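You operate a simulated robot arm through the tools that you are given. There is no shell and no other tool. Be economical: measure what you need, move in short steps, check, and stop when the job is done.

You run a simulated two-armed robot. Do the job below in one go: nothing can be reset, and whatever is moved stays where it is left.

TASK
Top up the electrode rinse beaker to about its ring from the titrator rinse bottle.
Fine: hold the bottle while you work its cap; end with the cap tight and the bottle back. Set down upright: titrator rinse bottle.

The check looks at the end state, three seconds after you hand in, the way a careful person would. Anything else that was tipped, shoved, dropped, spilled or broken makes it a failure. Lids that push on must go on centred and level and be pressed home; caps that screw on are set level and turned clockwise until they are tight.

THE ROBOT
Two 7-joint arms with two-finger parallel grippers on one trunk, on a base that drives. Base frame: it is fixed to the floor where the robot stands at the start and does not move with it; the origin is under the middle of the robot, x ahead of it, y to its left, z up. Readings come in mm, rad, newtons and seconds.
The left shoulder is at the start at [70, 163, 1170], the right one opposite. With the tool pointing down near the work surface each hand reaches from about 400 to 880 mm from the robot's upright axis, wherever it stands, measured 20 degrees to its own side. Places, roughly: bench before the titrators [500, -200, 900]. Payload 3.43 kg a hand.
The TCP of each hand is the grasp point between the finger pads, 34 mm short of the fingertips. In the tool frame z runs along the fingers and y along their closing line. Largest opening 128 mm; finger width 24, thickness 12; the body of the gripper, 48 by 130 mm, starts 96 mm behind the TCP.
Orientation is told as [roll, pitch, yaw] about the base's x, y, z axes, in that order, counted from this pose: with the fingers straight down and closing along the base's y, the tool's x points along the base's -x, its y along +y and its z along -z.

THE INTERFACE
- The arms move only by the tool play_rows. It takes "left_plan", "right_plan" or both (then of equal length, played together; a hand with none holds still); each is text: rows parted by semicolons, each of 7 numbers parted by spaces: the finger opening in mm, from 0 to 128, then the shift along the base's x, y, z in units of 500 mm (1.0 is 500 mm), then the turn, a rotation vector about the base's x, y, z in units of 45 degrees (1.0 is 45 degrees). In form: jaw x y z wx wy wz; .... A call has 1 to 8 rows; each row is the pose to reach, as a shift and turn from the pose commanded when the call began. A call with a number of a shift or a turn outside -1 to 1 is refused whole. Each row takes 0.2 s and may step no farther than 50 mm and 0.15 rad from the row before; otherwise, or with a gripper value out of range, the whole call is refused. Where a pose cannot be reached the arm comes as near as it can. A force on the tool above 40 N (or 10 N above the force at the start of the call, whichever is more), or a blocked arm, ends the call early, and 0.2 s more pass. Each finger travels about 153 mm/s and halts on what it meets, pressing with about 35 N; the grip force reading is that of the motor and also rises with nothing between the fingers. The clock runs only during rows and for 0.2 s after the last one: add rows that repeat a pose to give the fingers time. It gives the time, the measured TCP pose, the force on the tool (base axes), the opening and the grip force at its end, in the units of the frame above (readings bear some noise), with the torque about the TCP (base axes, N m) and any sound that the robot's microphone picked up, and new pictures: "pictures" is both (left out), scene, wrist or none (wrist: the cameras of the hands that moved).
- Cameras (640 x 400 px; columns grow to the right, rows downward): "scene" is now at [136.3, -30.3, 1413.7]; the picture's right is [-0.32, -0.95, 0.00], its down [-0.39, 0.13, -0.91] and it looks along [0.86, -0.29, -0.42] (base axes); focal length 214 px, centre (320, 200). "left" rides on the left gripper at [76, 11, -160] in its tool frame; the picture's right is [-0.15, 0.99, 0.00], its down [-0.88, -0.13, -0.46] and it looks along [-0.45, -0.07, 0.89] (tool axes); focal length 234 px, centre (320, 200). "right" rides on the right gripper at [76, -11, -160] in its tool frame; the picture's right is [0.15, 0.99, 0.00], its down [-0.88, 0.13, -0.46] and it looks along [-0.45, 0.07, 0.89] (tool axes); focal length 234 px, centre (320, 200). There is no depth. A picture from a camera that has moved, and an enlarged one, comes with that camera's place and axes in the base frame and with its lens.
- raise_lower(by): slides the trunk up (or, below 0, down) by that many mm; the arms and the scene camera ride with it, the base frame stays. It gives what a move gives, with no picture.
- steer(legs): drives the robot by 1 to 6 legs, each [ahead, left, turn to the left] in mm, mm and rad, along the robot's own axes; the way and the turn of a leg run together, so that a leg with both is an arc; at most 1500 mm and 3.142 rad a leg. The arms and the cameras ride along, it lands a little off, and it stops where it bumps. It gives what a move gives, and a new picture of the scene camera.
- aim_head(pan, tilt): turns the head with the scene camera to pan (to the left, within 1.501 rad either way) and tilt (down, from -0.506 to 1.204), counted from straight ahead of the robot. It gives what a move gives, and a new picture of the scene camera.
- zoom(camera, box): a new picture of the part [left, top, right, bottom] of that camera's present view, enlarged. The clock stands still meanwhile.
- job_done(): hands the job in; it is judged then, once.

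Work in short steps. Places have to be worked out from the pictures, the camera data and where the tool is seen: move nearer, look again, correct. Check each grasp and each placing, and mend what went wrong. You have 120 turns and 260 pictures in all, those below and enlarged ones among them. Open the grippers and draw the arms clear of the work before you hand the job in, unless the task says otherwise; then end with one line.

The tools are called after "Call:" by a JSON object that holds its "method" and its "body". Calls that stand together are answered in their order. play_rows: Moves the arms, as the interface text tells. Its arguments: {"type":"object","properties":{"left_plan":{"type":"string"},"right_plan":{"type":"string"},"pictures":{"type":"string","enum":["both","scene","wrist","none"]}},"required":[]} The other tools are called the same way: raise_lower (by) slides the trunk up or down; steer (legs) drives the base; aim_head (pan, tilt) turns the head that bears the scene camera; zoom (camera, box) takes an enlarged picture of a part of a camera's view; job_done () hands the job in.

At the start:

```text
time_s: 0.0
left_tcp_pos: [519.0, 51.6, 1335.3]
left_tcp_rot: [-0.001, -0.002, 0.001]
left_wrist_force: [0.6, -0.1, 0.1]
left_moment: [-0.02, 0.01, 0.02]
left_opening: 127.8
left_grip_force: 0.0
right_tcp_pos: [504.5, -405.0, 1249.7]
right_tcp_rot: [-0.001, 0.0, 0.001]
right_wrist_force: [-0.1, 0.3, 0.3]
right_moment: [-0.03, -0.03, 0.0]
right_opening: 128.2
right_grip_force: 0.0
trunk travel left (down, up): [-650.0, 290.0]
robot x, y, heading: [-0.0, -1.1, 0.002]
head pan, tilt: [-0.33, 0.429]
```

scene: 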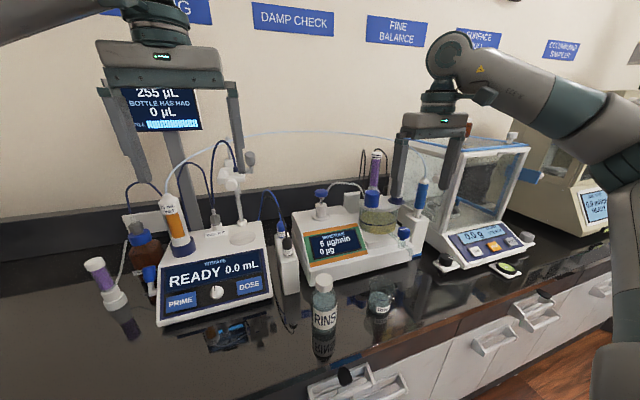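
right: 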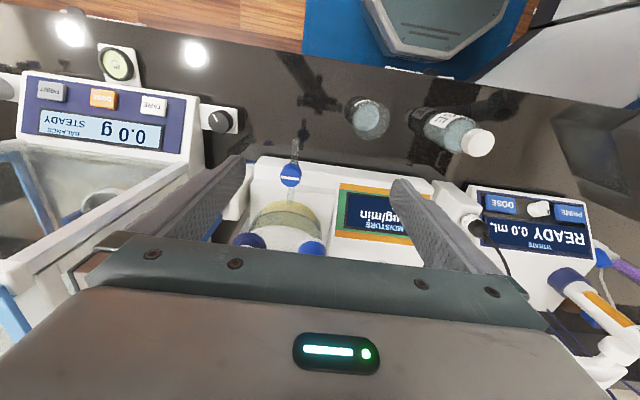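
left: 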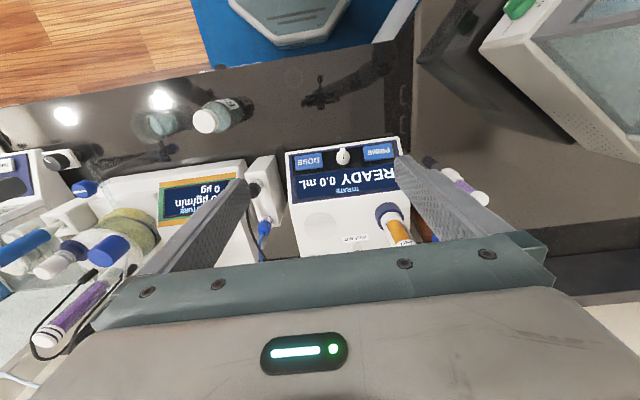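

I see the rinse bottle (white cap) near (323,300) and the beaker near (380,300) in the scene picture. I zoom in to measure both.

Call:
{"method": "zoom", "body": {"camera": "scene", "box": [280, 260, 420, 348]}}

Call:
{"method": "zoom", "body": {"camera": "right", "box": [320, 60, 520, 185]}}

```text
4.55 times, centred on (350, 304) of scene
camera zoom: at [136.3, -30.3, 1413.7], right [-0.32, -0.95, 0.0], down [-0.39, 0.13, -0.91], along [0.86, -0.29, -0.42], focal length 975 px, centre (184, -273)
```

zoom: 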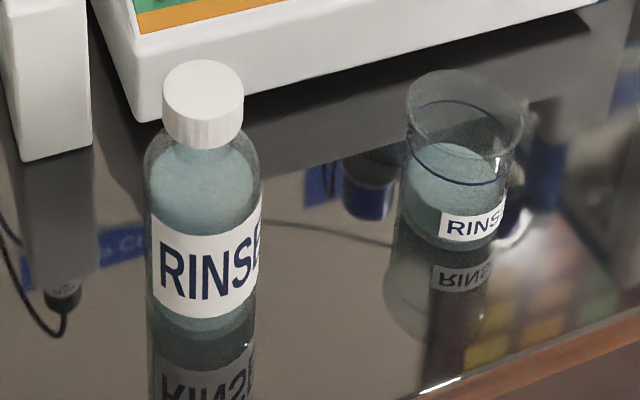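

```text
3.20 times, centred on (420, 122) of right
camera zoom: at [429.0, -414.6, 1410.5], right [-0.15, 0.99, 0.0], down [0.88, 0.13, 0.46], along [0.45, 0.07, -0.89], focal length 749 px, centre (0, 448)
```

zoom: 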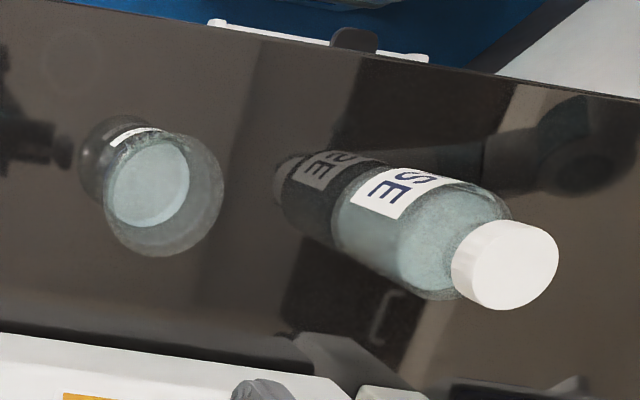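

Triangulating: bottle ≈[478,-157], cap top z≈1048, diameter ≈60; beaker ≈[477,-314], rim z≈988, ring z≈957. The right hand will hold the bottle (tool pitched about -60°) and the left will work the cap from above, so I back the base off for elbow room.

Call:
{"method": "steer", "body": {"legs": [[-180, 0, 0]]}}

Call:
{"method": "aim_head", "body": {"pan": -0.35, "tilt": 0.6}}

```text
time_s: 1.5
left_tcp_pos: [337.7, 52.0, 1334.5]
left_tcp_rot: [-0.001, -0.001, 0.002]
left_wrist_force: [-0.3, 0.3, -0.3]
left_moment: [0.01, 0.0, 0.0]
left_opening: 127.9
left_grip_force: 0.1
right_tcp_pos: [323.4, -405.1, 1251.3]
right_tcp_rot: [0.0, 0.001, -0.002]
right_wrist_force: [0.6, 0.7, -0.5]
right_moment: [0.01, 0.02, -0.02]
right_opening: 128.0
right_grip_force: 0.1
trunk travel left (down, up): [-650.0, 290.0]
robot x, y, heading: [-185.7, -0.6, -0.004]
head pan, tilt: [-0.33, 0.429]
camera scene: at [-44.0, -30.4, 1413.5], right [-0.32, -0.95, 0.0], down [-0.4, 0.13, -0.91], along [0.86, -0.29, -0.42], focal length 214 px, centre (320, 200)
```

scene: 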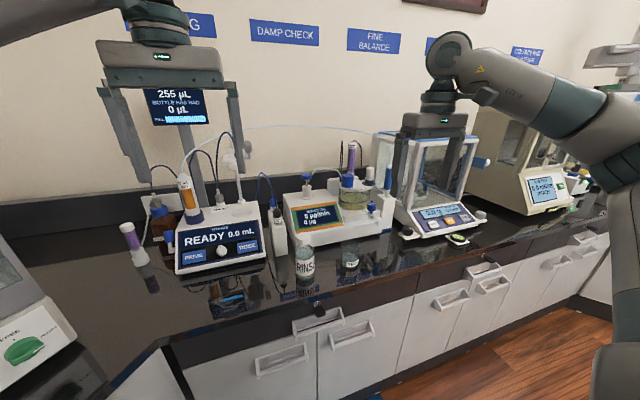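

```text
time_s: 2.2
left_tcp_pos: [337.2, 52.1, 1334.3]
left_tcp_rot: [0.001, -0.001, 0.001]
left_wrist_force: [-0.2, -1.1, 0.2]
left_moment: [-0.01, 0.0, 0.0]
left_opening: 128.0
left_grip_force: 0.0
right_tcp_pos: [323.0, -404.7, 1250.0]
right_tcp_rot: [0.0, -0.001, -0.001]
right_wrist_force: [0.5, 0.4, -0.8]
right_moment: [-0.02, -0.03, 0.0]
right_opening: 127.9
right_grip_force: 0.1
trunk travel left (down, up): [-650.0, 290.0]
robot x, y, heading: [-182.9, -2.0, -0.0]
head pan, tilt: [-0.351, 0.6]
camera scene: at [-50.6, -30.8, 1398.5], right [-0.34, -0.94, 0.0], down [-0.53, 0.19, -0.83], along [0.78, -0.28, -0.56], focal length 214 px, centre (320, 200)
```

scene: 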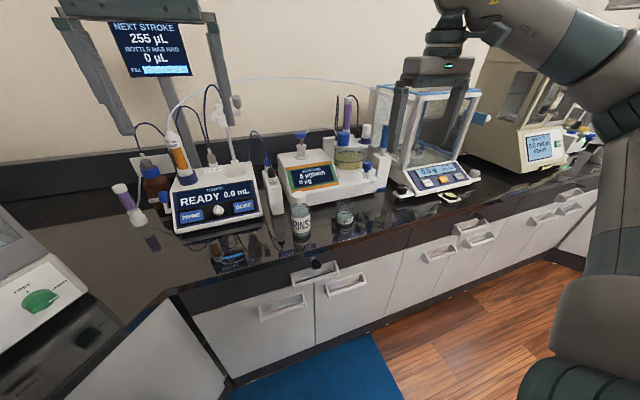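

I bring the right hand toward the front of the bottle while pitching it.

Call:
{"method": "play_rows", "body": {"right_plan": "128 0 0.06 -0.014 0 -0.143 0; 128 0 0.12 -0.028 0 -0.286 0; 128 0 0.18 -0.042 0 -0.429 0; 128 0 0.24 -0.056 0 -0.571 0; 128 0 0.30 -0.07 0 -0.714 0; 128 0 0.36 -0.084 0 -0.857 0; 128 0 0.41 -0.1 0 -1 0; 128 0 0.41 -0.1 0 -1 0", "pictures": "both"}}

```text
time_s: 4.0
left_tcp_pos: [336.0, 51.2, 1335.1]
left_tcp_rot: [0.0, 0.0, 0.001]
left_wrist_force: [0.3, 0.2, 0.1]
left_moment: [-0.01, -0.01, -0.01]
left_opening: 127.9
left_grip_force: 0.1
right_tcp_pos: [323.3, -201.8, 1202.5]
right_tcp_rot: [0.003, -0.788, -0.002]
right_wrist_force: [-0.3, -0.6, 0.3]
right_moment: [0.04, 0.02, 0.0]
right_opening: 128.2
right_grip_force: 0.1
trunk travel left (down, up): [-650.0, 290.0]
robot x, y, heading: [-183.3, -2.1, -0.0]
head pan, tilt: [-0.351, 0.6]
camera scene: at [-49.9, -31.6, 1398.3], right [-0.34, -0.94, 0.0], down [-0.53, 0.2, -0.82], along [0.77, -0.28, -0.57], focal length 214 px, centre (320, 200)
camera right: at [156.3, -211.6, 1261.1], right [-0.1, 0.99, -0.1], down [0.3, 0.13, 0.95], along [0.95, 0.07, -0.31], focal length 234 px, centre (320, 200)
```

scene: 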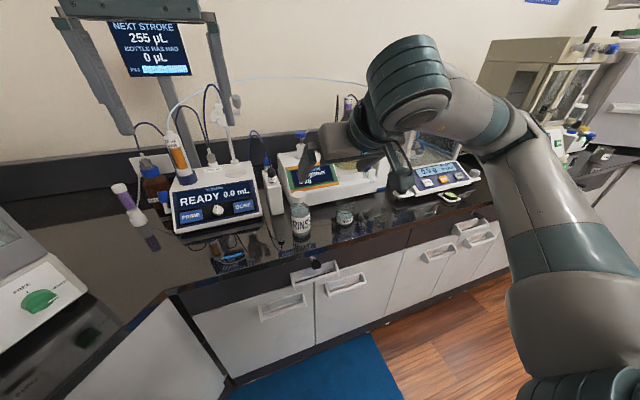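
right: 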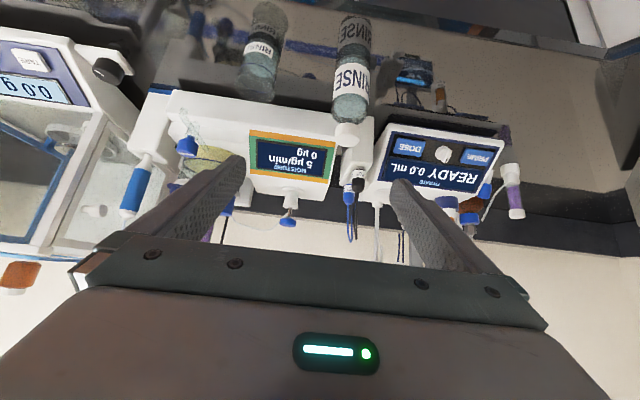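

Orientation reached. I zoom on bottle and beaker in the right wrist view to refine positions.

Call:
{"method": "zoom", "body": {"camera": "right", "box": [220, 20, 420, 145]}}

Call:
{"method": "zoom", "body": {"camera": "scene", "box": [270, 170, 382, 240]}}

```text
3.20 times, centred on (320, 82) of right
camera zoom: at [156.3, -211.6, 1261.1], right [-0.1, 0.99, -0.1], down [0.3, 0.13, 0.95], along [0.95, 0.07, -0.31], focal length 749 px, centre (320, 576)
```

zoom: 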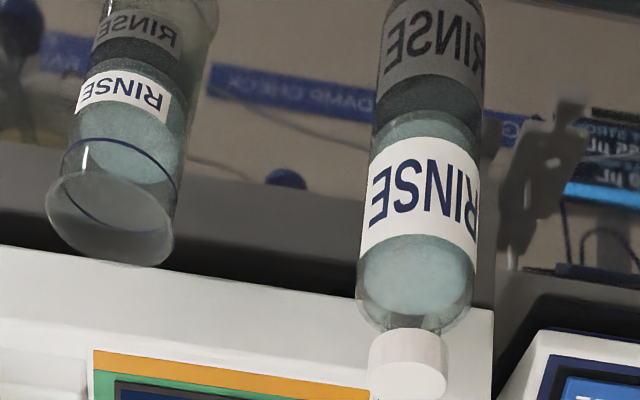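

```text
5.71 times, centred on (326, 205) of scene
camera zoom: at [-49.9, -31.6, 1398.3], right [-0.34, -0.94, 0.0], down [-0.53, 0.2, -0.82], along [0.77, -0.28, -0.57], focal length 1226 px, centre (286, 171)
```

zoom: 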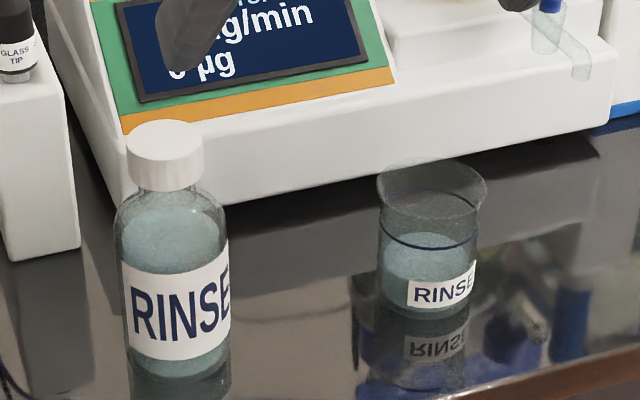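

Bottle centre refined to ≈[474,-154]. I go to a pregrasp 130 mm short along the tool axis, pitch -60°.

Call:
{"method": "play_rows", "body": {"right_plan": "128 0.015 0.019 -0.07 0 -0.067 0; 128 0.03 0.038 -0.14 0 -0.133 0; 128 0.045 0.057 -0.21 0 -0.2 0; 128 0.06 0.076 -0.28 0 -0.267 0; 128 0.074 0.094 -0.354 0 -0.333 0; 128 0.074 0.094 -0.354 0 -0.333 0", "pictures": "both"}}

```text
time_s: 5.4
left_tcp_pos: [337.9, 51.8, 1335.3]
left_tcp_rot: [-0.003, 0.001, 0.002]
left_wrist_force: [-0.7, 0.7, -0.1]
left_moment: [0.01, -0.02, 0.03]
left_opening: 128.1
left_grip_force: 0.0
right_tcp_pos: [388.5, -144.5, 1022.5]
right_tcp_rot: [0.003, -1.047, -0.001]
right_wrist_force: [-0.8, 0.2, -0.6]
right_moment: [-0.01, -0.04, -0.02]
right_opening: 127.9
right_grip_force: 0.1
right hand out of reach, approached as far as the arm can: row 2, 3, 4, 5, 6
trunk travel left (down, up): [-650.0, 290.0]
robot x, y, heading: [-184.7, 1.0, 0.001]
head pan, tilt: [-0.351, 0.6]
camera scene: at [-49.9, -30.5, 1398.4], right [-0.34, -0.94, 0.0], down [-0.53, 0.19, -0.83], along [0.77, -0.28, -0.56], focal length 214 px, centre (320, 200)
camera right: at [212.3, -154.6, 1036.2], right [-0.07, 0.99, -0.13], down [0.05, 0.13, 0.99], along [1.0, 0.07, -0.05], focal length 234 px, centre (320, 200)
```

scene: 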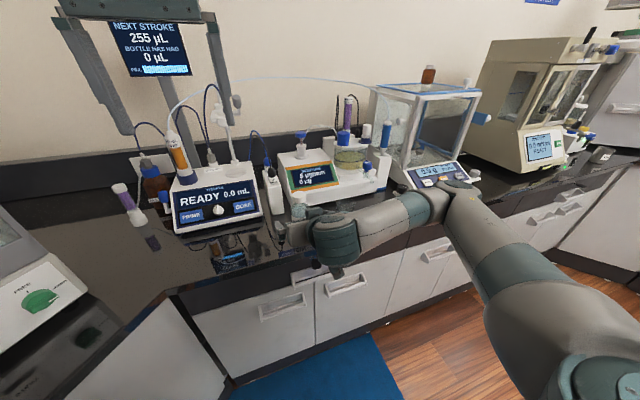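
right: 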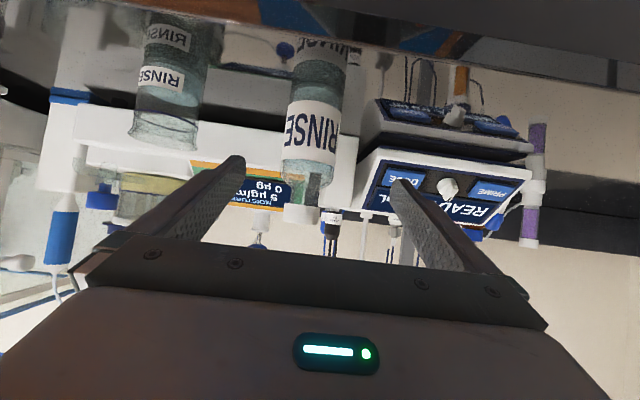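

The arm is a bit folded here, so I back the base another 80 mm for room before the grasp.

Call:
{"method": "steer", "body": {"legs": [[-80, 0, 0]]}}

```text
time_s: 6.5
left_tcp_pos: [260.0, 53.4, 1334.7]
left_tcp_rot: [0.0, 0.0, 0.001]
left_wrist_force: [-0.6, 0.3, 0.4]
left_moment: [-0.01, -0.04, 0.0]
left_opening: 128.2
left_grip_force: 0.0
right_tcp_pos: [310.1, -144.8, 1022.2]
right_tcp_rot: [0.002, -1.044, -0.002]
right_wrist_force: [-0.3, 0.0, 0.5]
right_moment: [0.02, 0.01, -0.01]
right_opening: 127.9
right_grip_force: 0.2
trunk travel left (down, up): [-650.0, 290.0]
robot x, y, heading: [-260.1, 1.7, -0.002]
head pan, tilt: [-0.351, 0.6]
camera scene: at [-127.7, -30.8, 1398.2], right [-0.34, -0.94, 0.0], down [-0.53, 0.19, -0.82], along [0.77, -0.28, -0.57], focal length 214 px, centre (320, 200)
```

scene: 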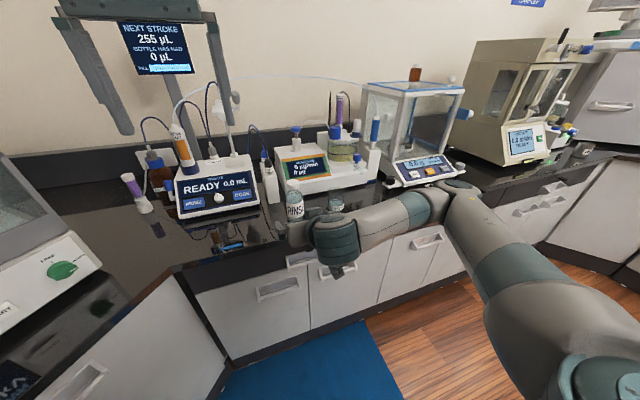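

Now advance partway toward the bottle and check with the wrist camera.

Call:
{"method": "play_rows", "body": {"right_plan": "128 0.047 -0.006 -0.005 0 0 0; 128 0.094 -0.012 -0.01 0 0 0; 128 0.14 -0.018 -0.016 0 0 0; 128 0.14 -0.018 -0.016 0 0 0", "pictures": "wrist"}}

```text
time_s: 7.5
left_tcp_pos: [259.2, 53.2, 1335.5]
left_tcp_rot: [0.002, 0.001, 0.003]
left_wrist_force: [-0.7, 0.7, 0.5]
left_moment: [0.0, 0.0, -0.01]
left_opening: 128.1
left_grip_force: 0.0
right_tcp_pos: [380.7, -152.5, 1011.3]
right_tcp_rot: [0.002, -1.045, -0.002]
right_wrist_force: [-0.4, 0.2, -0.5]
right_moment: [0.02, -0.01, 0.02]
right_opening: 128.2
right_grip_force: 0.0
trunk travel left (down, up): [-650.0, 290.0]
robot x, y, heading: [-261.6, 1.0, -0.003]
head pan, tilt: [-0.351, 0.6]
camera right: at [204.2, -163.5, 1027.3], right [-0.07, 0.99, -0.13], down [0.05, 0.13, 0.99], along [1.0, 0.07, -0.06], focal length 234 px, centre (320, 200)
```

right: 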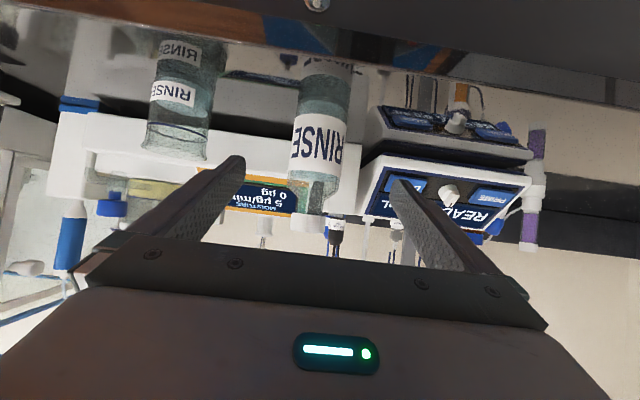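

Bottle lies centred between the fingers (y≈-155). I advance along the tool axis to the bottle centre.

Call:
{"method": "play_rows", "body": {"right_plan": "128 0.047 -0.001 -0.026 0 0 0; 128 0.093 -0.003 -0.051 0 0 0; 128 0.14 -0.005 -0.077 0 0 0; 128 0.186 -0.005 -0.102 0 0 0; 128 0.186 -0.005 -0.102 0 0 0", "pictures": "both"}}

```text
time_s: 8.7
left_tcp_pos: [259.9, 52.8, 1334.9]
left_tcp_rot: [0.0, -0.001, 0.001]
left_wrist_force: [0.6, -1.2, 0.3]
left_moment: [-0.02, -0.01, -0.01]
left_opening: 127.6
left_grip_force: 0.0
right_tcp_pos: [471.7, -157.5, 963.6]
right_tcp_rot: [0.003, -1.047, -0.002]
right_wrist_force: [-0.8, 0.4, 0.5]
right_moment: [0.03, -0.02, -0.01]
right_opening: 127.7
right_grip_force: 0.0
trunk travel left (down, up): [-650.0, 290.0]
robot x, y, heading: [-262.5, -0.8, -0.005]
head pan, tilt: [-0.351, 0.6]
camera scene: at [-128.4, -30.8, 1398.4], right [-0.34, -0.94, 0.0], down [-0.53, 0.19, -0.83], along [0.77, -0.28, -0.56], focal length 214 px, centre (320, 200)
camera right: at [295.8, -168.3, 977.6], right [-0.07, 0.99, -0.13], down [0.05, 0.13, 0.99], along [1.0, 0.07, -0.06], focal length 234 px, centre (320, 200)
```

scene: 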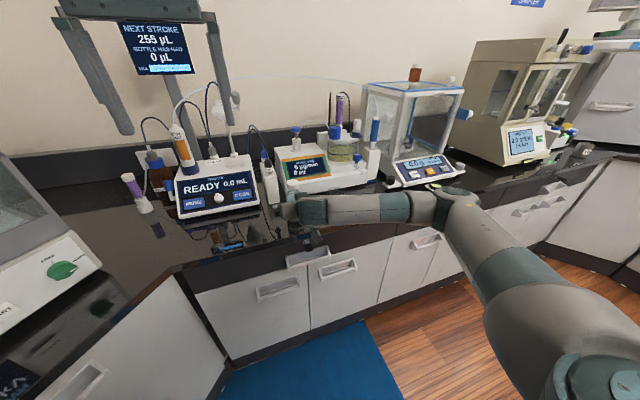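
right: 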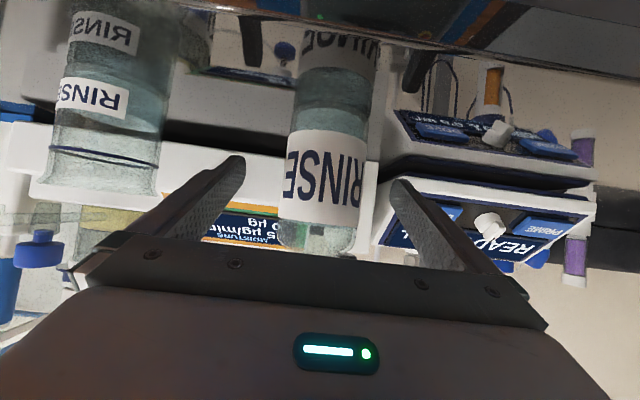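

Beaker ring reads z≈958, level ≈935. I nudge +3 mm in y and close on the bottle.

Call:
{"method": "play_rows", "body": {"right_plan": "128 0 0.006 0 0 0 0; 90 0 0.006 0 0 0 0; 70 0 0.006 0 0 0 0; 40 0 0.006 0 0 0 0; 40 0 0.006 0 0 0 0; 40 0 0.006 0 0 0 0", "pictures": "wrist"}}

```text
time_s: 10.1
left_tcp_pos: [259.1, 52.5, 1334.8]
left_tcp_rot: [-0.002, 0.0, 0.002]
left_wrist_force: [-0.3, -1.0, 0.2]
left_moment: [-0.05, 0.0, 0.04]
left_opening: 127.8
left_grip_force: 0.0
right_tcp_pos: [472.6, -153.9, 963.9]
right_tcp_rot: [0.002, -1.045, -0.002]
right_wrist_force: [1.7, -1.8, 0.4]
right_moment: [-0.19, -0.05, 0.01]
right_opening: 61.0
right_grip_force: 35.1
trunk travel left (down, up): [-650.0, 290.0]
robot x, y, heading: [-260.0, 0.4, -0.001]
head pan, tilt: [-0.351, 0.6]
camera right: at [296.6, -164.8, 977.6], right [-0.07, 0.99, -0.13], down [0.05, 0.13, 0.99], along [1.0, 0.07, -0.06], focal length 234 px, centre (320, 200)
```

right: 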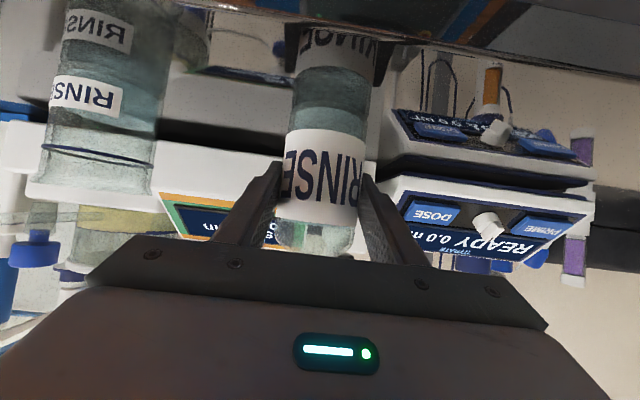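

Firm hold (opening 61). Now the left hand goes above the cap.

Call:
{"method": "play_rows", "body": {"left_plan": "120 0.054 -0.052 -0.039 0 0 0; 110 0.108 -0.103 -0.078 0 0 0; 100 0.161 -0.155 -0.116 0 0 0; 90 0.215 -0.206 -0.155 0 0 0; 80 0.269 -0.258 -0.194 0 0 0; 75 0.323 -0.309 -0.233 0 0 0; 70 0.376 -0.361 -0.271 0 0 0; 70 0.43 -0.412 -0.31 0 0 0", "pictures": "both"}}

```text
time_s: 11.9
left_tcp_pos: [437.0, -125.6, 1181.7]
left_tcp_rot: [0.0, 0.0, 0.001]
left_wrist_force: [0.0, -0.5, 0.2]
left_moment: [-0.01, 0.01, 0.01]
left_opening: 70.0
left_grip_force: 0.2
left hand out of reach, approached as far as the arm can: row 7, 8
right_tcp_pos: [473.3, -153.4, 963.6]
right_tcp_rot: [0.002, -1.046, -0.001]
right_wrist_force: [0.6, 0.9, 0.0]
right_moment: [-0.19, 0.08, -0.1]
right_opening: 61.1
right_grip_force: 35.3
trunk travel left (down, up): [-650.0, 290.0]
robot x, y, heading: [-261.7, 1.0, 0.0]
head pan, tilt: [-0.351, 0.6]
camera scene: at [-126.7, -29.8, 1398.3], right [-0.34, -0.94, 0.0], down [-0.53, 0.19, -0.82], along [0.77, -0.28, -0.57], focal length 214 px, centre (320, 200)
camera left: at [361.0, -115.5, 1339.7], right [0.15, 0.99, 0.0], down [0.88, -0.13, 0.46], along [0.45, -0.07, -0.89], focal length 234 px, centre (320, 200)
```

scene: 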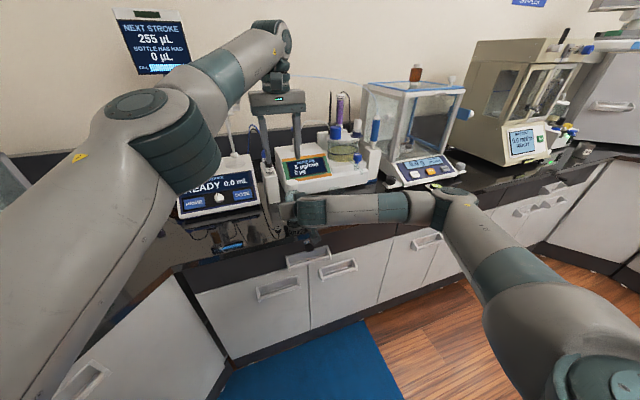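
left: 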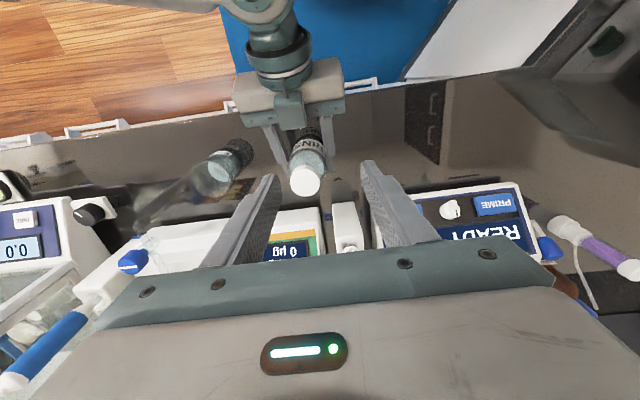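

The left arm is at full stretch. I lift the bottle gently and bring it ~60 mm nearer the robot instead, keeping it upright.

Call:
{"method": "play_rows", "body": {"right_plan": "40 0 0 0.02 0 0 0; 40 0 0 0.05 0 0 0; 40 -0.02 0.002 0.08 0 0 0; 40 -0.05 0.006 0.08 0 0 0; 40 -0.08 0.012 0.08 0 0 0; 40 -0.11 0.016 0.08 0 0 0; 40 -0.126 0.016 0.08 0 0 0; 40 -0.126 0.016 0.08 0 0 0", "pictures": "both"}}

```text
time_s: 13.7
left_tcp_pos: [436.2, -126.9, 1181.3]
left_tcp_rot: [0.0, -0.001, 0.0]
left_wrist_force: [-0.8, 0.8, 0.0]
left_moment: [-0.01, 0.02, -0.02]
left_opening: 70.0
left_grip_force: 0.0
right_tcp_pos: [409.9, -146.9, 1003.8]
right_tcp_rot: [0.002, -1.043, -0.002]
right_wrist_force: [0.9, -1.3, 0.6]
right_moment: [0.0, 0.07, 0.0]
right_opening: 61.4
right_grip_force: 34.9
trunk travel left (down, up): [-650.0, 290.0]
robot x, y, heading: [-257.3, 3.7, 0.001]
head pan, tilt: [-0.351, 0.6]
camera scene: at [-127.2, -30.9, 1398.2], right [-0.34, -0.94, 0.0], down [-0.53, 0.19, -0.82], along [0.77, -0.28, -0.57], focal length 214 px, centre (320, 200)
camera right: at [234.0, -156.4, 1019.3], right [-0.07, 0.99, -0.13], down [0.05, 0.13, 0.99], along [1.0, 0.07, -0.06], focal length 234 px, centre (320, 200)
```

scene: 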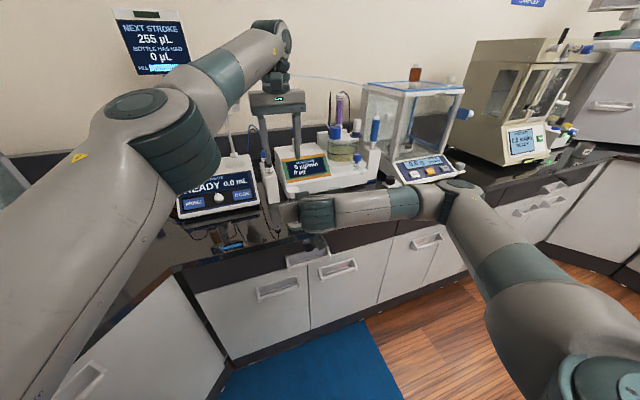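
right: 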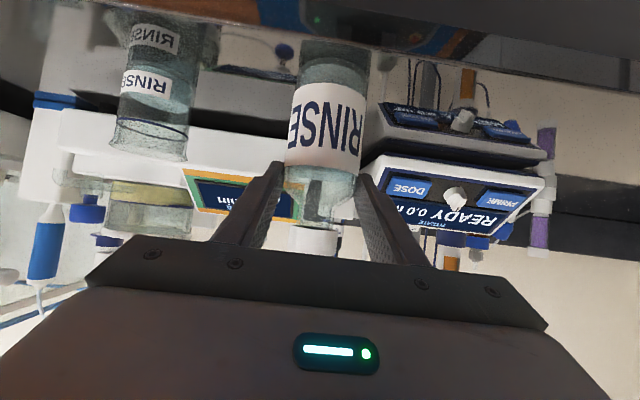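

The bottle is lifted upright. I move the left hand over the cap and look.

Call:
{"method": "play_rows", "body": {"left_plan": "70 -0.025 -0.02 -0.03 0 0 0; 70 -0.052 -0.04 -0.06 0 0 0; 70 -0.052 -0.04 -0.06 0 0 0", "pictures": "wrist"}}

Call:
{"method": "zoom", "body": {"camera": "left", "box": [220, 90, 420, 215]}}

```text
time_s: 14.5
left_tcp_pos: [408.4, -148.0, 1151.8]
left_tcp_rot: [-0.002, -0.001, 0.003]
left_wrist_force: [-0.5, -0.1, -0.7]
left_moment: [0.04, -0.03, -0.01]
left_opening: 69.7
left_grip_force: 0.1
right_tcp_pos: [409.5, -146.9, 1004.9]
right_tcp_rot: [0.001, -1.046, -0.003]
right_wrist_force: [-0.6, 0.3, 0.3]
right_moment: [0.0, 0.07, -0.01]
right_opening: 61.0
right_grip_force: 35.7
trunk travel left (down, up): [-650.0, 290.0]
robot x, y, heading: [-266.1, -1.4, -0.002]
head pan, tilt: [-0.351, 0.6]
camera left: at [333.3, -137.1, 1309.0], right [0.14, 0.99, 0.0], down [0.88, -0.13, 0.46], along [0.45, -0.07, -0.89], focal length 234 px, centre (320, 200)
```

left: 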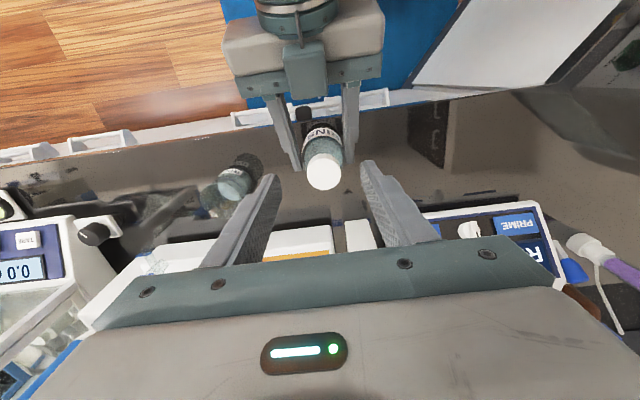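

```text
3.20 times, centred on (320, 152) of left
camera zoom: at [333.3, -137.1, 1309.0], right [0.14, 0.99, 0.0], down [0.88, -0.13, 0.46], along [0.45, -0.07, -0.89], focal length 749 px, centre (320, 352)
```

zoom: 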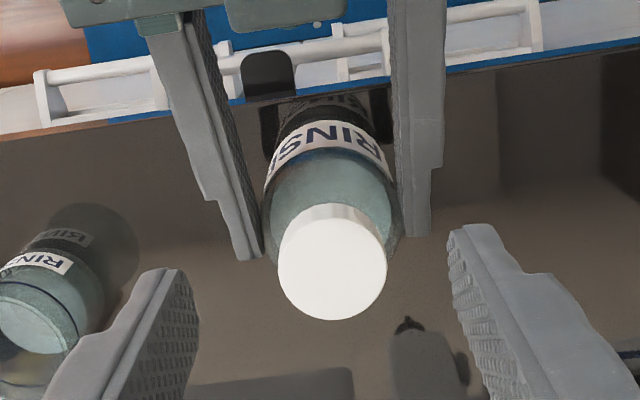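

Cap centre ≈[416.5,-146.5], diameter ≈36. I pre-turn the left hand 45° clockwise while still above, so that unscrewing has travel, and centre it.

Call:
{"method": "play_rows", "body": {"left_plan": "60 0.003 0.001 0 0 0 -0.167; 60 0.006 0.001 0 0 0 -0.333; 60 0.009 0.002 0 0 0 -0.5; 60 0.012 0.002 0 0 0 -0.667; 60 0.014 0.003 0 0 0 -0.833; 60 0.016 0.003 0 0 0 -1; 60 0.016 0.003 -0.03 0 0 -1; 60 0.016 0.003 -0.03 0 0 -1", "pictures": "wrist"}}

Call:
{"method": "zoom", "body": {"camera": "left", "box": [220, 110, 420, 235]}}

```text
time_s: 16.3
left_tcp_pos: [418.6, -146.6, 1136.5]
left_tcp_rot: [0.0, 0.001, -0.785]
left_wrist_force: [-0.1, 0.1, -0.3]
left_moment: [-0.02, -0.05, 0.03]
left_opening: 60.3
left_grip_force: 0.1
right_tcp_pos: [409.9, -146.5, 1004.5]
right_tcp_rot: [0.001, -1.046, -0.002]
right_wrist_force: [0.4, 0.0, -0.1]
right_moment: [0.01, 0.1, -0.01]
right_opening: 61.0
right_grip_force: 35.0
trunk travel left (down, up): [-650.0, 290.0]
robot x, y, heading: [-259.6, 0.8, 0.006]
head pan, tilt: [-0.351, 0.6]
camera left: at [372.3, -85.6, 1294.3], right [0.8, 0.6, 0.0], down [0.53, -0.71, 0.46], along [0.27, -0.37, -0.89], focal length 234 px, centre (320, 200)
```

left: 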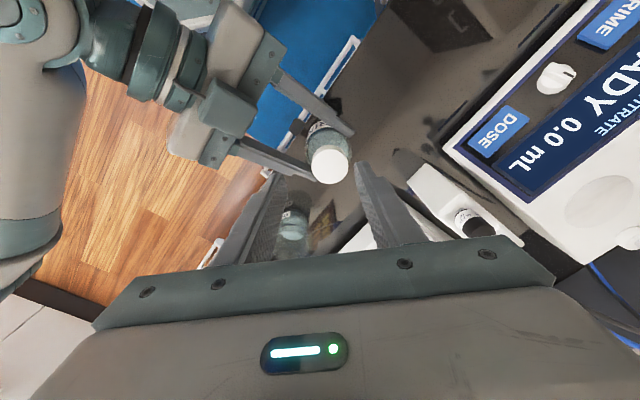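

```text
3.20 times, centred on (320, 172) of left
camera zoom: at [372.3, -85.6, 1294.3], right [0.8, 0.6, 0.0], down [0.53, -0.71, 0.46], along [0.27, -0.37, -0.89], focal length 749 px, centre (320, 288)
```

zoom: 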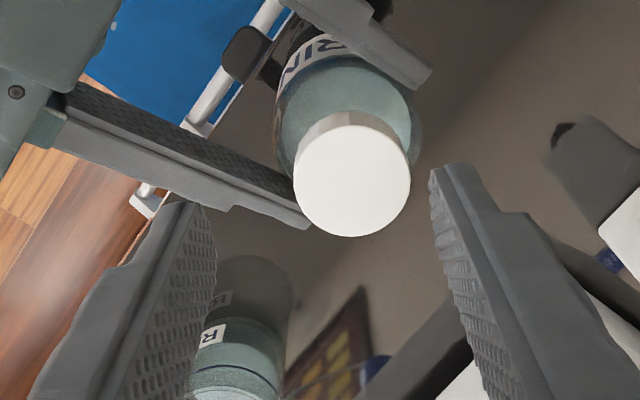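

Two left views triangulate the cap top at z≈1050, not 1088 – the bottle may have slipped in the grip during the lift. I check with the right camera.

Call:
{"method": "zoom", "body": {"camera": "right", "box": [220, 20, 440, 158]}}

Call:
{"method": "zoom", "body": {"camera": "right", "box": [220, 140, 440, 278]}}

```text
2.90 times, centred on (330, 89) of right
camera zoom: at [234.0, -156.6, 1019.7], right [-0.07, 0.99, -0.13], down [0.05, 0.13, 0.99], along [1.0, 0.07, -0.06], focal length 679 px, centre (291, 522)
```

zoom: 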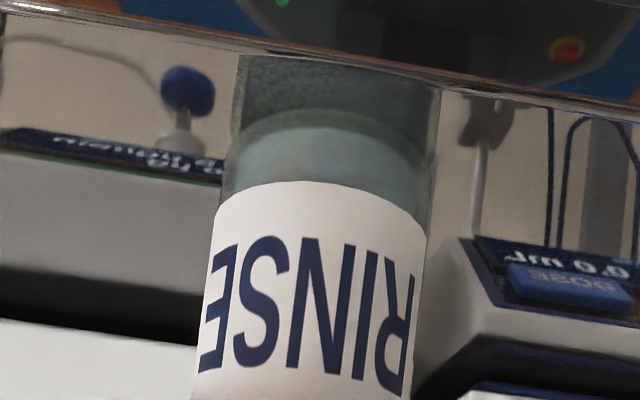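

```text
2.90 times, centred on (330, 209) of right
camera zoom: at [234.0, -156.6, 1019.7], right [-0.07, 0.99, -0.13], down [0.05, 0.13, 0.99], along [1.0, 0.07, -0.06], focal length 679 px, centre (291, 174)
```

zoom: 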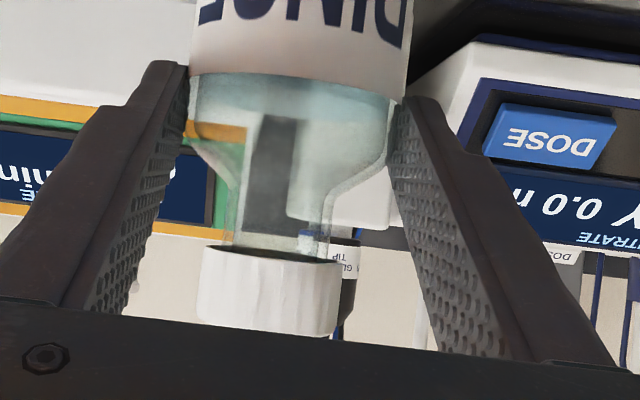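

The bottle is still standing on the bench: the grip slid up it. I open slightly, go back down to mid-body, centre on it (x≈430), and re-grip with full closing command.

Call:
{"method": "play_rows", "body": {"right_plan": "80 0 0 0 0 0 0; 90 0 0 0 0 0 0; 90 0.015 -0.001 -0.04 0 0 0; 90 0.03 -0.002 -0.08 0 0 0; 90 0.04 -0.002 -0.1 0 0 0; 50 0.04 -0.002 -0.1 0 0 0; 0 0.04 -0.002 -0.1 0 0 0; 0 0.04 -0.002 -0.1 0 0 0", "pictures": "wrist"}}

```text
time_s: 18.1
left_tcp_pos: [419.1, -146.8, 1137.0]
left_tcp_rot: [-0.001, 0.001, -0.782]
left_wrist_force: [0.1, 0.5, 0.1]
left_moment: [0.02, -0.05, 0.04]
left_opening: 59.9
left_grip_force: 0.1
right_tcp_pos: [432.5, -147.4, 953.3]
right_tcp_rot: [0.002, -1.047, -0.001]
right_wrist_force: [1.1, 0.7, 1.2]
right_moment: [-0.03, -0.1, 0.0]
right_opening: 60.9
right_grip_force: 35.2
trunk travel left (down, up): [-650.0, 290.0]
robot x, y, heading: [-261.6, -0.3, -0.001]
head pan, tilt: [-0.351, 0.6]
camera right: at [255.5, -157.1, 968.5], right [-0.07, 0.99, -0.13], down [0.05, 0.13, 0.99], along [1.0, 0.07, -0.06], focal length 234 px, centre (320, 200)
```

right: 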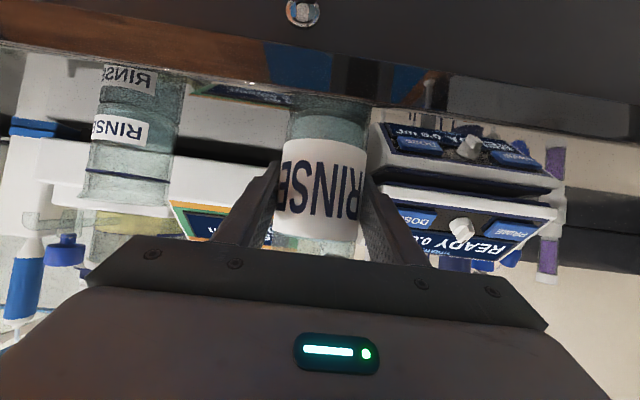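

Gripped at mid-body again; a slow 15 mm test lift to see whether it holds.

Call:
{"method": "play_rows", "body": {"right_plan": "0 0 0 0 0 0 0; 0 0 0 0.005 0 0 0; 0 0 0 0.01 0 0 0; 0 0 0 0.015 0 0 0; 0 0 0 0.02 0 0 0; 0 0 0 0.025 0 0 0; 0 0 0 0.03 0 0 0; 0 0 0 0.03 0 0 0", "pictures": "wrist"}}

```text
time_s: 19.9
left_tcp_pos: [418.6, -145.6, 1136.7]
left_tcp_rot: [-0.002, 0.001, -0.784]
left_wrist_force: [0.5, -0.6, 0.1]
left_moment: [0.03, 0.0, -0.04]
left_opening: 59.9
left_grip_force: 0.2
right_tcp_pos: [431.9, -146.2, 966.8]
right_tcp_rot: [0.001, -1.046, -0.002]
right_wrist_force: [0.9, 0.2, -3.1]
right_moment: [0.01, -0.03, 0.01]
right_opening: 61.2
right_grip_force: 34.3
trunk travel left (down, up): [-650.0, 290.0]
robot x, y, heading: [-262.3, 2.9, 0.0]
head pan, tilt: [-0.351, 0.6]
camera right: at [255.7, -156.5, 981.8], right [-0.07, 0.99, -0.13], down [0.05, 0.13, 0.99], along [1.0, 0.07, -0.06], focal length 234 px, centre (320, 200)
```

right: 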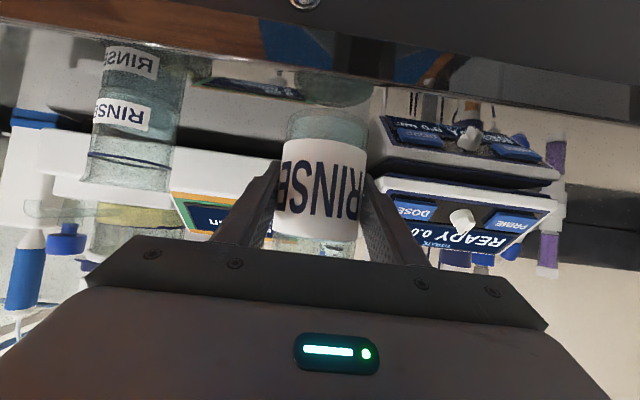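

The bottle now truly hangs in the grip (weight ≈3 N, label fixed relative to the fingers). I move it 20 mm nearer and set it on the bench, still held.

Call:
{"method": "play_rows", "body": {"right_plan": "0 -0.013 0 0 0 0 0; 0 -0.026 0 0 0 0 0; 0 -0.04 0 0 0 0 0; 0 -0.04 0 -0.01 0 0 0; 0 -0.04 0 -0.02 0 0 0; 0 -0.04 0 -0.026 0 0 0; 0 -0.04 0 -0.026 0 0 0", "pictures": "none"}}

Call:
{"method": "zoom", "body": {"camera": "left", "box": [220, 110, 420, 235]}}

```text
time_s: 21.5
left_tcp_pos: [418.0, -147.2, 1135.5]
left_tcp_rot: [-0.001, 0.001, -0.784]
left_wrist_force: [-0.6, -0.9, 0.3]
left_moment: [0.01, 0.0, -0.02]
left_opening: 60.0
left_grip_force: 0.1
right_tcp_pos: [410.0, -146.5, 953.2]
right_tcp_rot: [0.001, -1.047, -0.003]
right_wrist_force: [0.7, 0.1, -1.5]
right_moment: [-0.11, 0.01, 0.01]
right_opening: 61.1
right_grip_force: 35.0
trunk travel left (down, up): [-650.0, 290.0]
robot x, y, heading: [-260.9, 0.1, 0.001]
head pan, tilt: [-0.351, 0.6]
```

```text
3.20 times, centred on (320, 172) of left
camera zoom: at [372.4, -85.4, 1294.4], right [0.8, 0.6, 0.0], down [0.53, -0.71, 0.46], along [0.27, -0.37, -0.89], focal length 749 px, centre (320, 288)
```

zoom: 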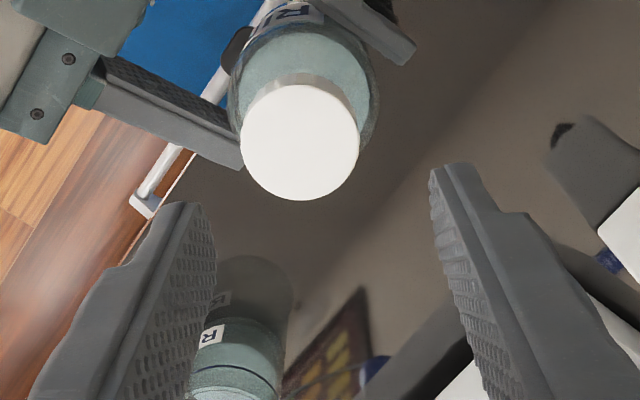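

Cap centre now ≈[408.5,-147.4], top z≈1050. I descend the left fingers around the cap, keeping tips above the shoulder.

Call:
{"method": "play_rows", "body": {"left_plan": "60 -0.019 0 0 0 0 0; 60 -0.019 0 -0.05 0 0 0; 60 -0.019 0 -0.1 0 0 0; 60 -0.019 0 -0.13 0 0 0; 60 -0.019 0 -0.146 0 0 0; 60 -0.019 0 -0.146 0 0 0", "pictures": "wrist"}}

Call:
{"method": "zoom", "body": {"camera": "left", "box": [220, 110, 420, 235]}}

```text
time_s: 22.9
left_tcp_pos: [407.5, -146.3, 1060.6]
left_tcp_rot: [-0.001, 0.0, -0.783]
left_wrist_force: [0.2, 0.6, -0.1]
left_moment: [-0.01, -0.02, 0.01]
left_opening: 59.9
left_grip_force: 0.1
right_tcp_pos: [409.1, -146.5, 954.3]
right_tcp_rot: [0.003, -1.048, -0.002]
right_wrist_force: [-0.6, -0.4, 1.3]
right_moment: [-0.1, 0.01, -0.03]
right_opening: 61.2
right_grip_force: 35.3
trunk travel left (down, up): [-650.0, 290.0]
robot x, y, heading: [-259.0, 0.1, 0.001]
head pan, tilt: [-0.351, 0.6]
camera left: at [362.3, -85.8, 1219.0], right [0.8, 0.6, 0.0], down [0.53, -0.71, 0.46], along [0.27, -0.37, -0.89], focal length 234 px, centre (320, 200)
```

left: 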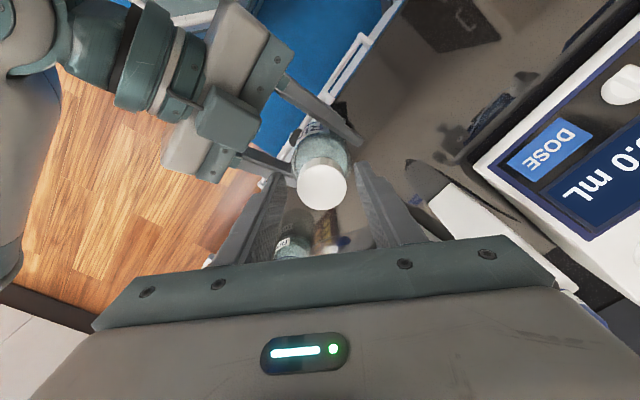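

```text
3.20 times, centred on (320, 172) of left
camera zoom: at [362.3, -85.8, 1219.0], right [0.8, 0.6, 0.0], down [0.53, -0.71, 0.46], along [0.27, -0.37, -0.89], focal length 749 px, centre (320, 288)
```

zoom: 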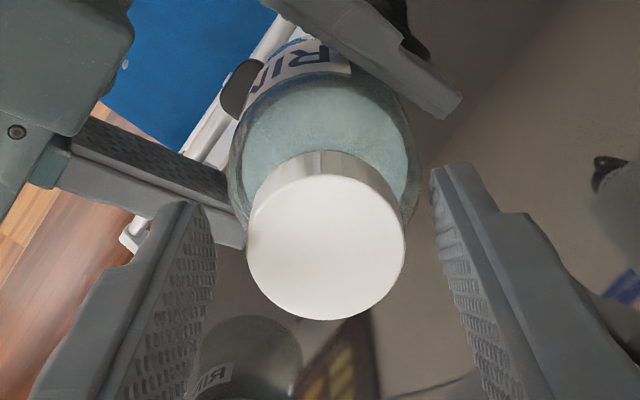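

Cap is centred under the left hand ([408,-147], top ≈1044). I close on it.

Call:
{"method": "play_rows", "body": {"left_plan": "50 0 0 0 0 0 0; 20 0 0 0 0 0 0; 0 0 0 0 0 0 0; 0 0 0 0 0 0 0", "pictures": "wrist"}}

```text
time_s: 23.9
left_tcp_pos: [408.4, -146.7, 1061.4]
left_tcp_rot: [0.0, 0.0, -0.782]
left_wrist_force: [8.2, 4.7, -0.2]
left_moment: [0.14, -0.24, 0.04]
left_opening: 36.7
left_grip_force: 35.1
right_tcp_pos: [410.3, -146.2, 954.1]
right_tcp_rot: [0.001, -1.047, -0.001]
right_wrist_force: [-8.9, -4.1, 3.4]
right_moment: [0.22, -0.58, -0.03]
right_opening: 60.8
right_grip_force: 35.5
trunk travel left (down, up): [-650.0, 290.0]
robot x, y, heading: [-263.0, 0.0, 0.0]
head pan, tilt: [-0.351, 0.6]
camera left: at [362.6, -85.3, 1219.3], right [0.8, 0.6, 0.0], down [0.53, -0.71, 0.46], along [0.27, -0.37, -0.89], focal length 234 px, centre (320, 200)
```

left: 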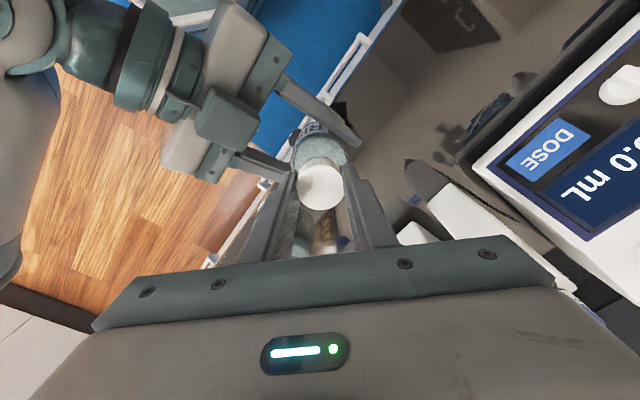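

Cap gripped (36.7 mm) with a small side load; I shift ~1.5 mm to relieve it and begin a 45° counter-clockwise turn with a slight lift.

Call:
{"method": "play_rows", "body": {"left_plan": "0 0.003 0.002 0 0 0 0; 0 0.003 0.002 0 0 0 0.16; 0 0.003 0.002 0 0 0 0.33; 0 0.003 0.002 0.0005 0 0 0.5; 0 0.003 0.002 0.0005 0 0 0.67; 0 0.003 0.002 0.001 0 0 0.84; 0 0.003 0.002 0.001 0 0 1; 0 0.003 0.002 0.001 0 0 1", "pictures": "wrist"}}

```text
time_s: 25.7
left_tcp_pos: [410.4, -146.6, 1062.7]
left_tcp_rot: [0.0, 0.002, 0.003]
left_wrist_force: [-15.1, 6.3, -6.1]
left_moment: [0.21, 0.65, 0.05]
left_opening: 36.3
left_grip_force: 35.7
right_tcp_pos: [411.1, -147.0, 954.1]
right_tcp_rot: [0.002, -1.047, -0.003]
right_wrist_force: [14.6, -7.9, 5.1]
right_moment: [0.44, 0.92, -0.03]
right_opening: 60.9
right_grip_force: 35.2
trunk travel left (down, up): [-650.0, 290.0]
robot x, y, heading: [-262.6, 2.0, 0.001]
head pan, tilt: [-0.351, 0.6]
camera left: at [335.2, -137.1, 1220.9], right [0.14, 0.99, 0.0], down [0.88, -0.13, 0.45], along [0.45, -0.07, -0.89], focal length 234 px, centre (320, 200)
```

left: 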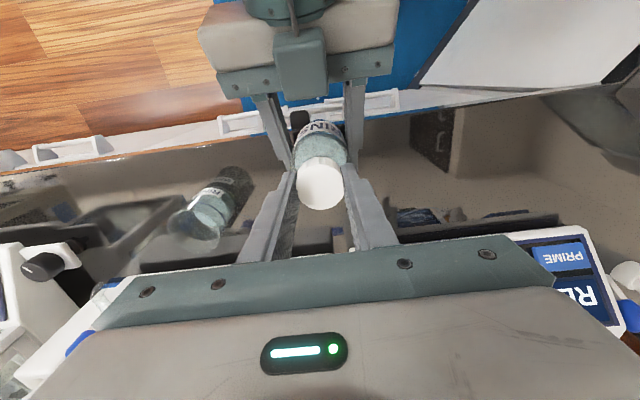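

Turn followed smoothly with a ~15 N side load in -x; I relieve it by 2 mm and turn another 45°.

Call:
{"method": "play_rows", "body": {"left_plan": "0 -0.004 0.001 0 0 0 0; 0 -0.004 0.001 0.001 0 0 0.16; 0 -0.004 0.001 0.001 0 0 0.33; 0 -0.004 0.001 0.001 0 0 0.5; 0 -0.004 0.001 0.002 0 0 0.67; 0 -0.004 0.001 0.002 0 0 0.84; 0 -0.004 0.001 0.002 0 0 1; 0 -0.004 0.001 0.002 0 0 1", "pictures": "wrist"}}

Call:
{"method": "zoom", "body": {"camera": "right", "box": [220, 100, 440, 238]}}

```text
time_s: 27.5
left_tcp_pos: [409.2, -146.7, 1064.0]
left_tcp_rot: [0.001, -0.001, 0.789]
left_wrist_force: [13.4, 2.9, -17.0]
left_moment: [0.16, -0.51, -0.01]
left_opening: 36.4
left_grip_force: 35.4
right_tcp_pos: [409.6, -147.0, 953.5]
right_tcp_rot: [0.002, -1.046, -0.004]
right_wrist_force: [-12.5, -3.0, 14.2]
right_moment: [0.11, -0.83, -0.01]
right_opening: 61.1
right_grip_force: 34.6
trunk travel left (down, up): [-650.0, 290.0]
robot x, y, heading: [-259.9, 1.6, -0.003]
head pan, tilt: [-0.351, 0.6]
camera left: at [347.0, -193.6, 1221.8], right [-0.6, 0.8, 0.0], down [0.71, 0.53, 0.46], along [0.37, 0.27, -0.89], focal length 234 px, centre (320, 200)
```

left: 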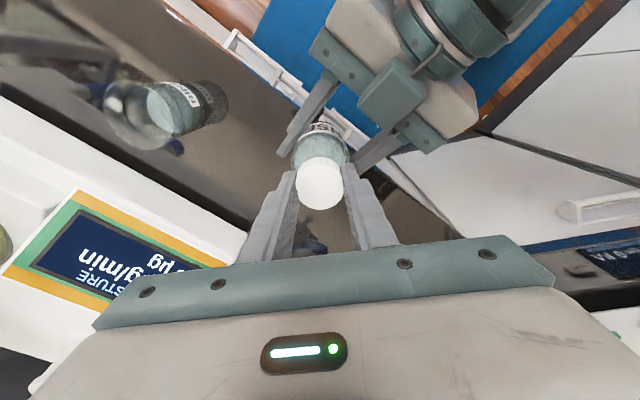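

```text
2.90 times, centred on (330, 169) of right
camera zoom: at [234.0, -156.4, 968.2], right [-0.07, 0.99, -0.13], down [0.05, 0.13, 0.99], along [1.0, 0.07, -0.06], focal length 679 px, centre (291, 290)
```

zoom: 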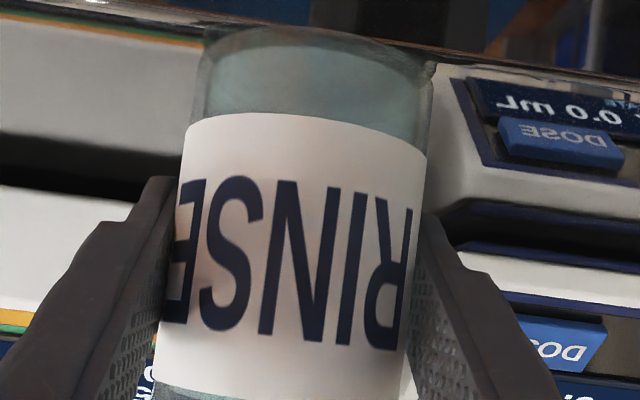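

The bottle hasn't turned (label unchanged). Upward pull is already 17 N so I continue the turn without extra lift.

Call:
{"method": "play_rows", "body": {"left_plan": "0 0.002 0 -0.001 0 0 0; 0 0.002 0 -0.001 0 0 0.16; 0 0.002 0 -0.001 0 0 0.33; 0 0.002 0 0 0 0 0.5; 0 0.002 0 0 0 0 0.67; 0 0.002 0 0 0 0 0.84; 0 0.002 0 0 0 0 1; 0 0.002 0 0 0 0 1", "pictures": "wrist"}}

Call:
{"method": "zoom", "body": {"camera": "left", "box": [220, 110, 420, 235]}}

```text
time_s: 29.3
left_tcp_pos: [407.3, -147.1, 1065.1]
left_tcp_rot: [0.0, 0.0, 1.572]
left_wrist_force: [-1.6, -0.7, -3.8]
left_moment: [-0.13, -0.02, -0.01]
left_opening: 37.3
left_grip_force: 34.7
right_tcp_pos: [408.5, -145.3, 953.7]
right_tcp_rot: [0.002, -1.046, -0.002]
right_wrist_force: [1.2, 0.9, 3.9]
right_moment: [0.0, 0.26, -0.02]
right_opening: 61.1
right_grip_force: 34.5
trunk travel left (down, up): [-650.0, 290.0]
robot x, y, heading: [-259.8, 2.1, -0.004]
head pan, tilt: [-0.351, 0.6]
camera left: at [397.8, -223.7, 1222.3], right [-0.99, 0.14, 0.0], down [0.13, 0.88, 0.46], along [0.07, 0.45, -0.89], focal length 234 px, centre (320, 200)
```

left: 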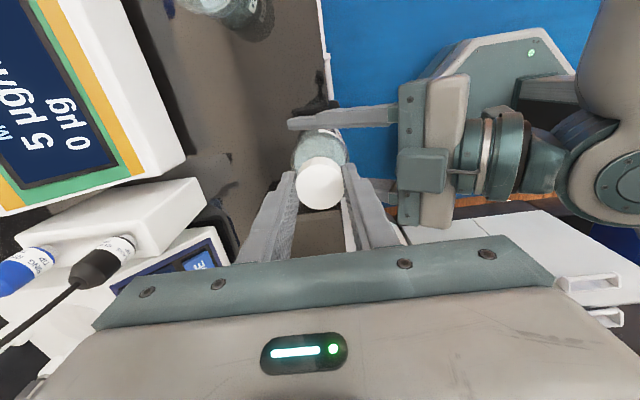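

```text
3.20 times, centred on (320, 172) of left
camera zoom: at [397.8, -223.7, 1222.3], right [-0.99, 0.14, 0.0], down [0.13, 0.88, 0.46], along [0.07, 0.45, -0.89], focal length 749 px, centre (320, 288)
```

zoom: 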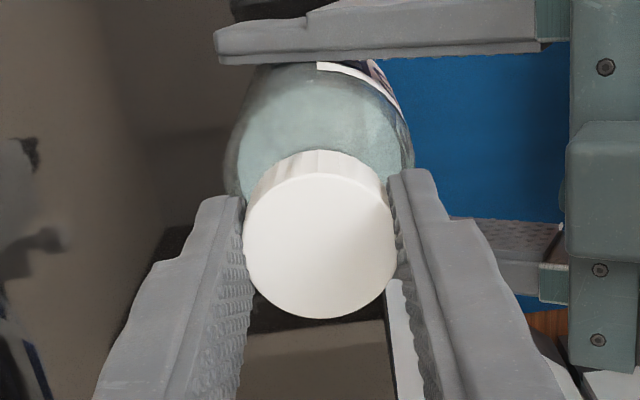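

Load dropped while z rose – the cap is coming up on its thread. Continue another 45°.

Call:
{"method": "play_rows", "body": {"left_plan": "0 0 0 0 0 0 0.16; 0 0 0 0.001 0 0 0.33; 0 0 0 0.001 0 0 0.5; 0 0 0 0.001 0 0 0.67; 0 0 0 0.001 0 0 0.84; 0 0 0 0.001 0 0 1; 0 0 0 0.001 0 0 1", "pictures": "none"}}

```text
time_s: 30.9
left_tcp_pos: [409.1, -147.3, 1063.5]
left_tcp_rot: [-0.003, 0.0, 2.361]
left_wrist_force: [3.1, -3.2, -5.3]
left_moment: [-0.17, -0.12, 0.01]
left_opening: 37.2
left_grip_force: 35.2
right_tcp_pos: [409.6, -145.0, 953.1]
right_tcp_rot: [0.002, -1.046, -0.003]
right_wrist_force: [-3.4, 3.6, 2.4]
right_moment: [-0.28, -0.16, 0.01]
right_opening: 61.1
right_grip_force: 34.9
trunk travel left (down, up): [-650.0, 290.0]
robot x, y, heading: [-260.1, 0.8, 0.002]
head pan, tilt: [-0.351, 0.6]
```

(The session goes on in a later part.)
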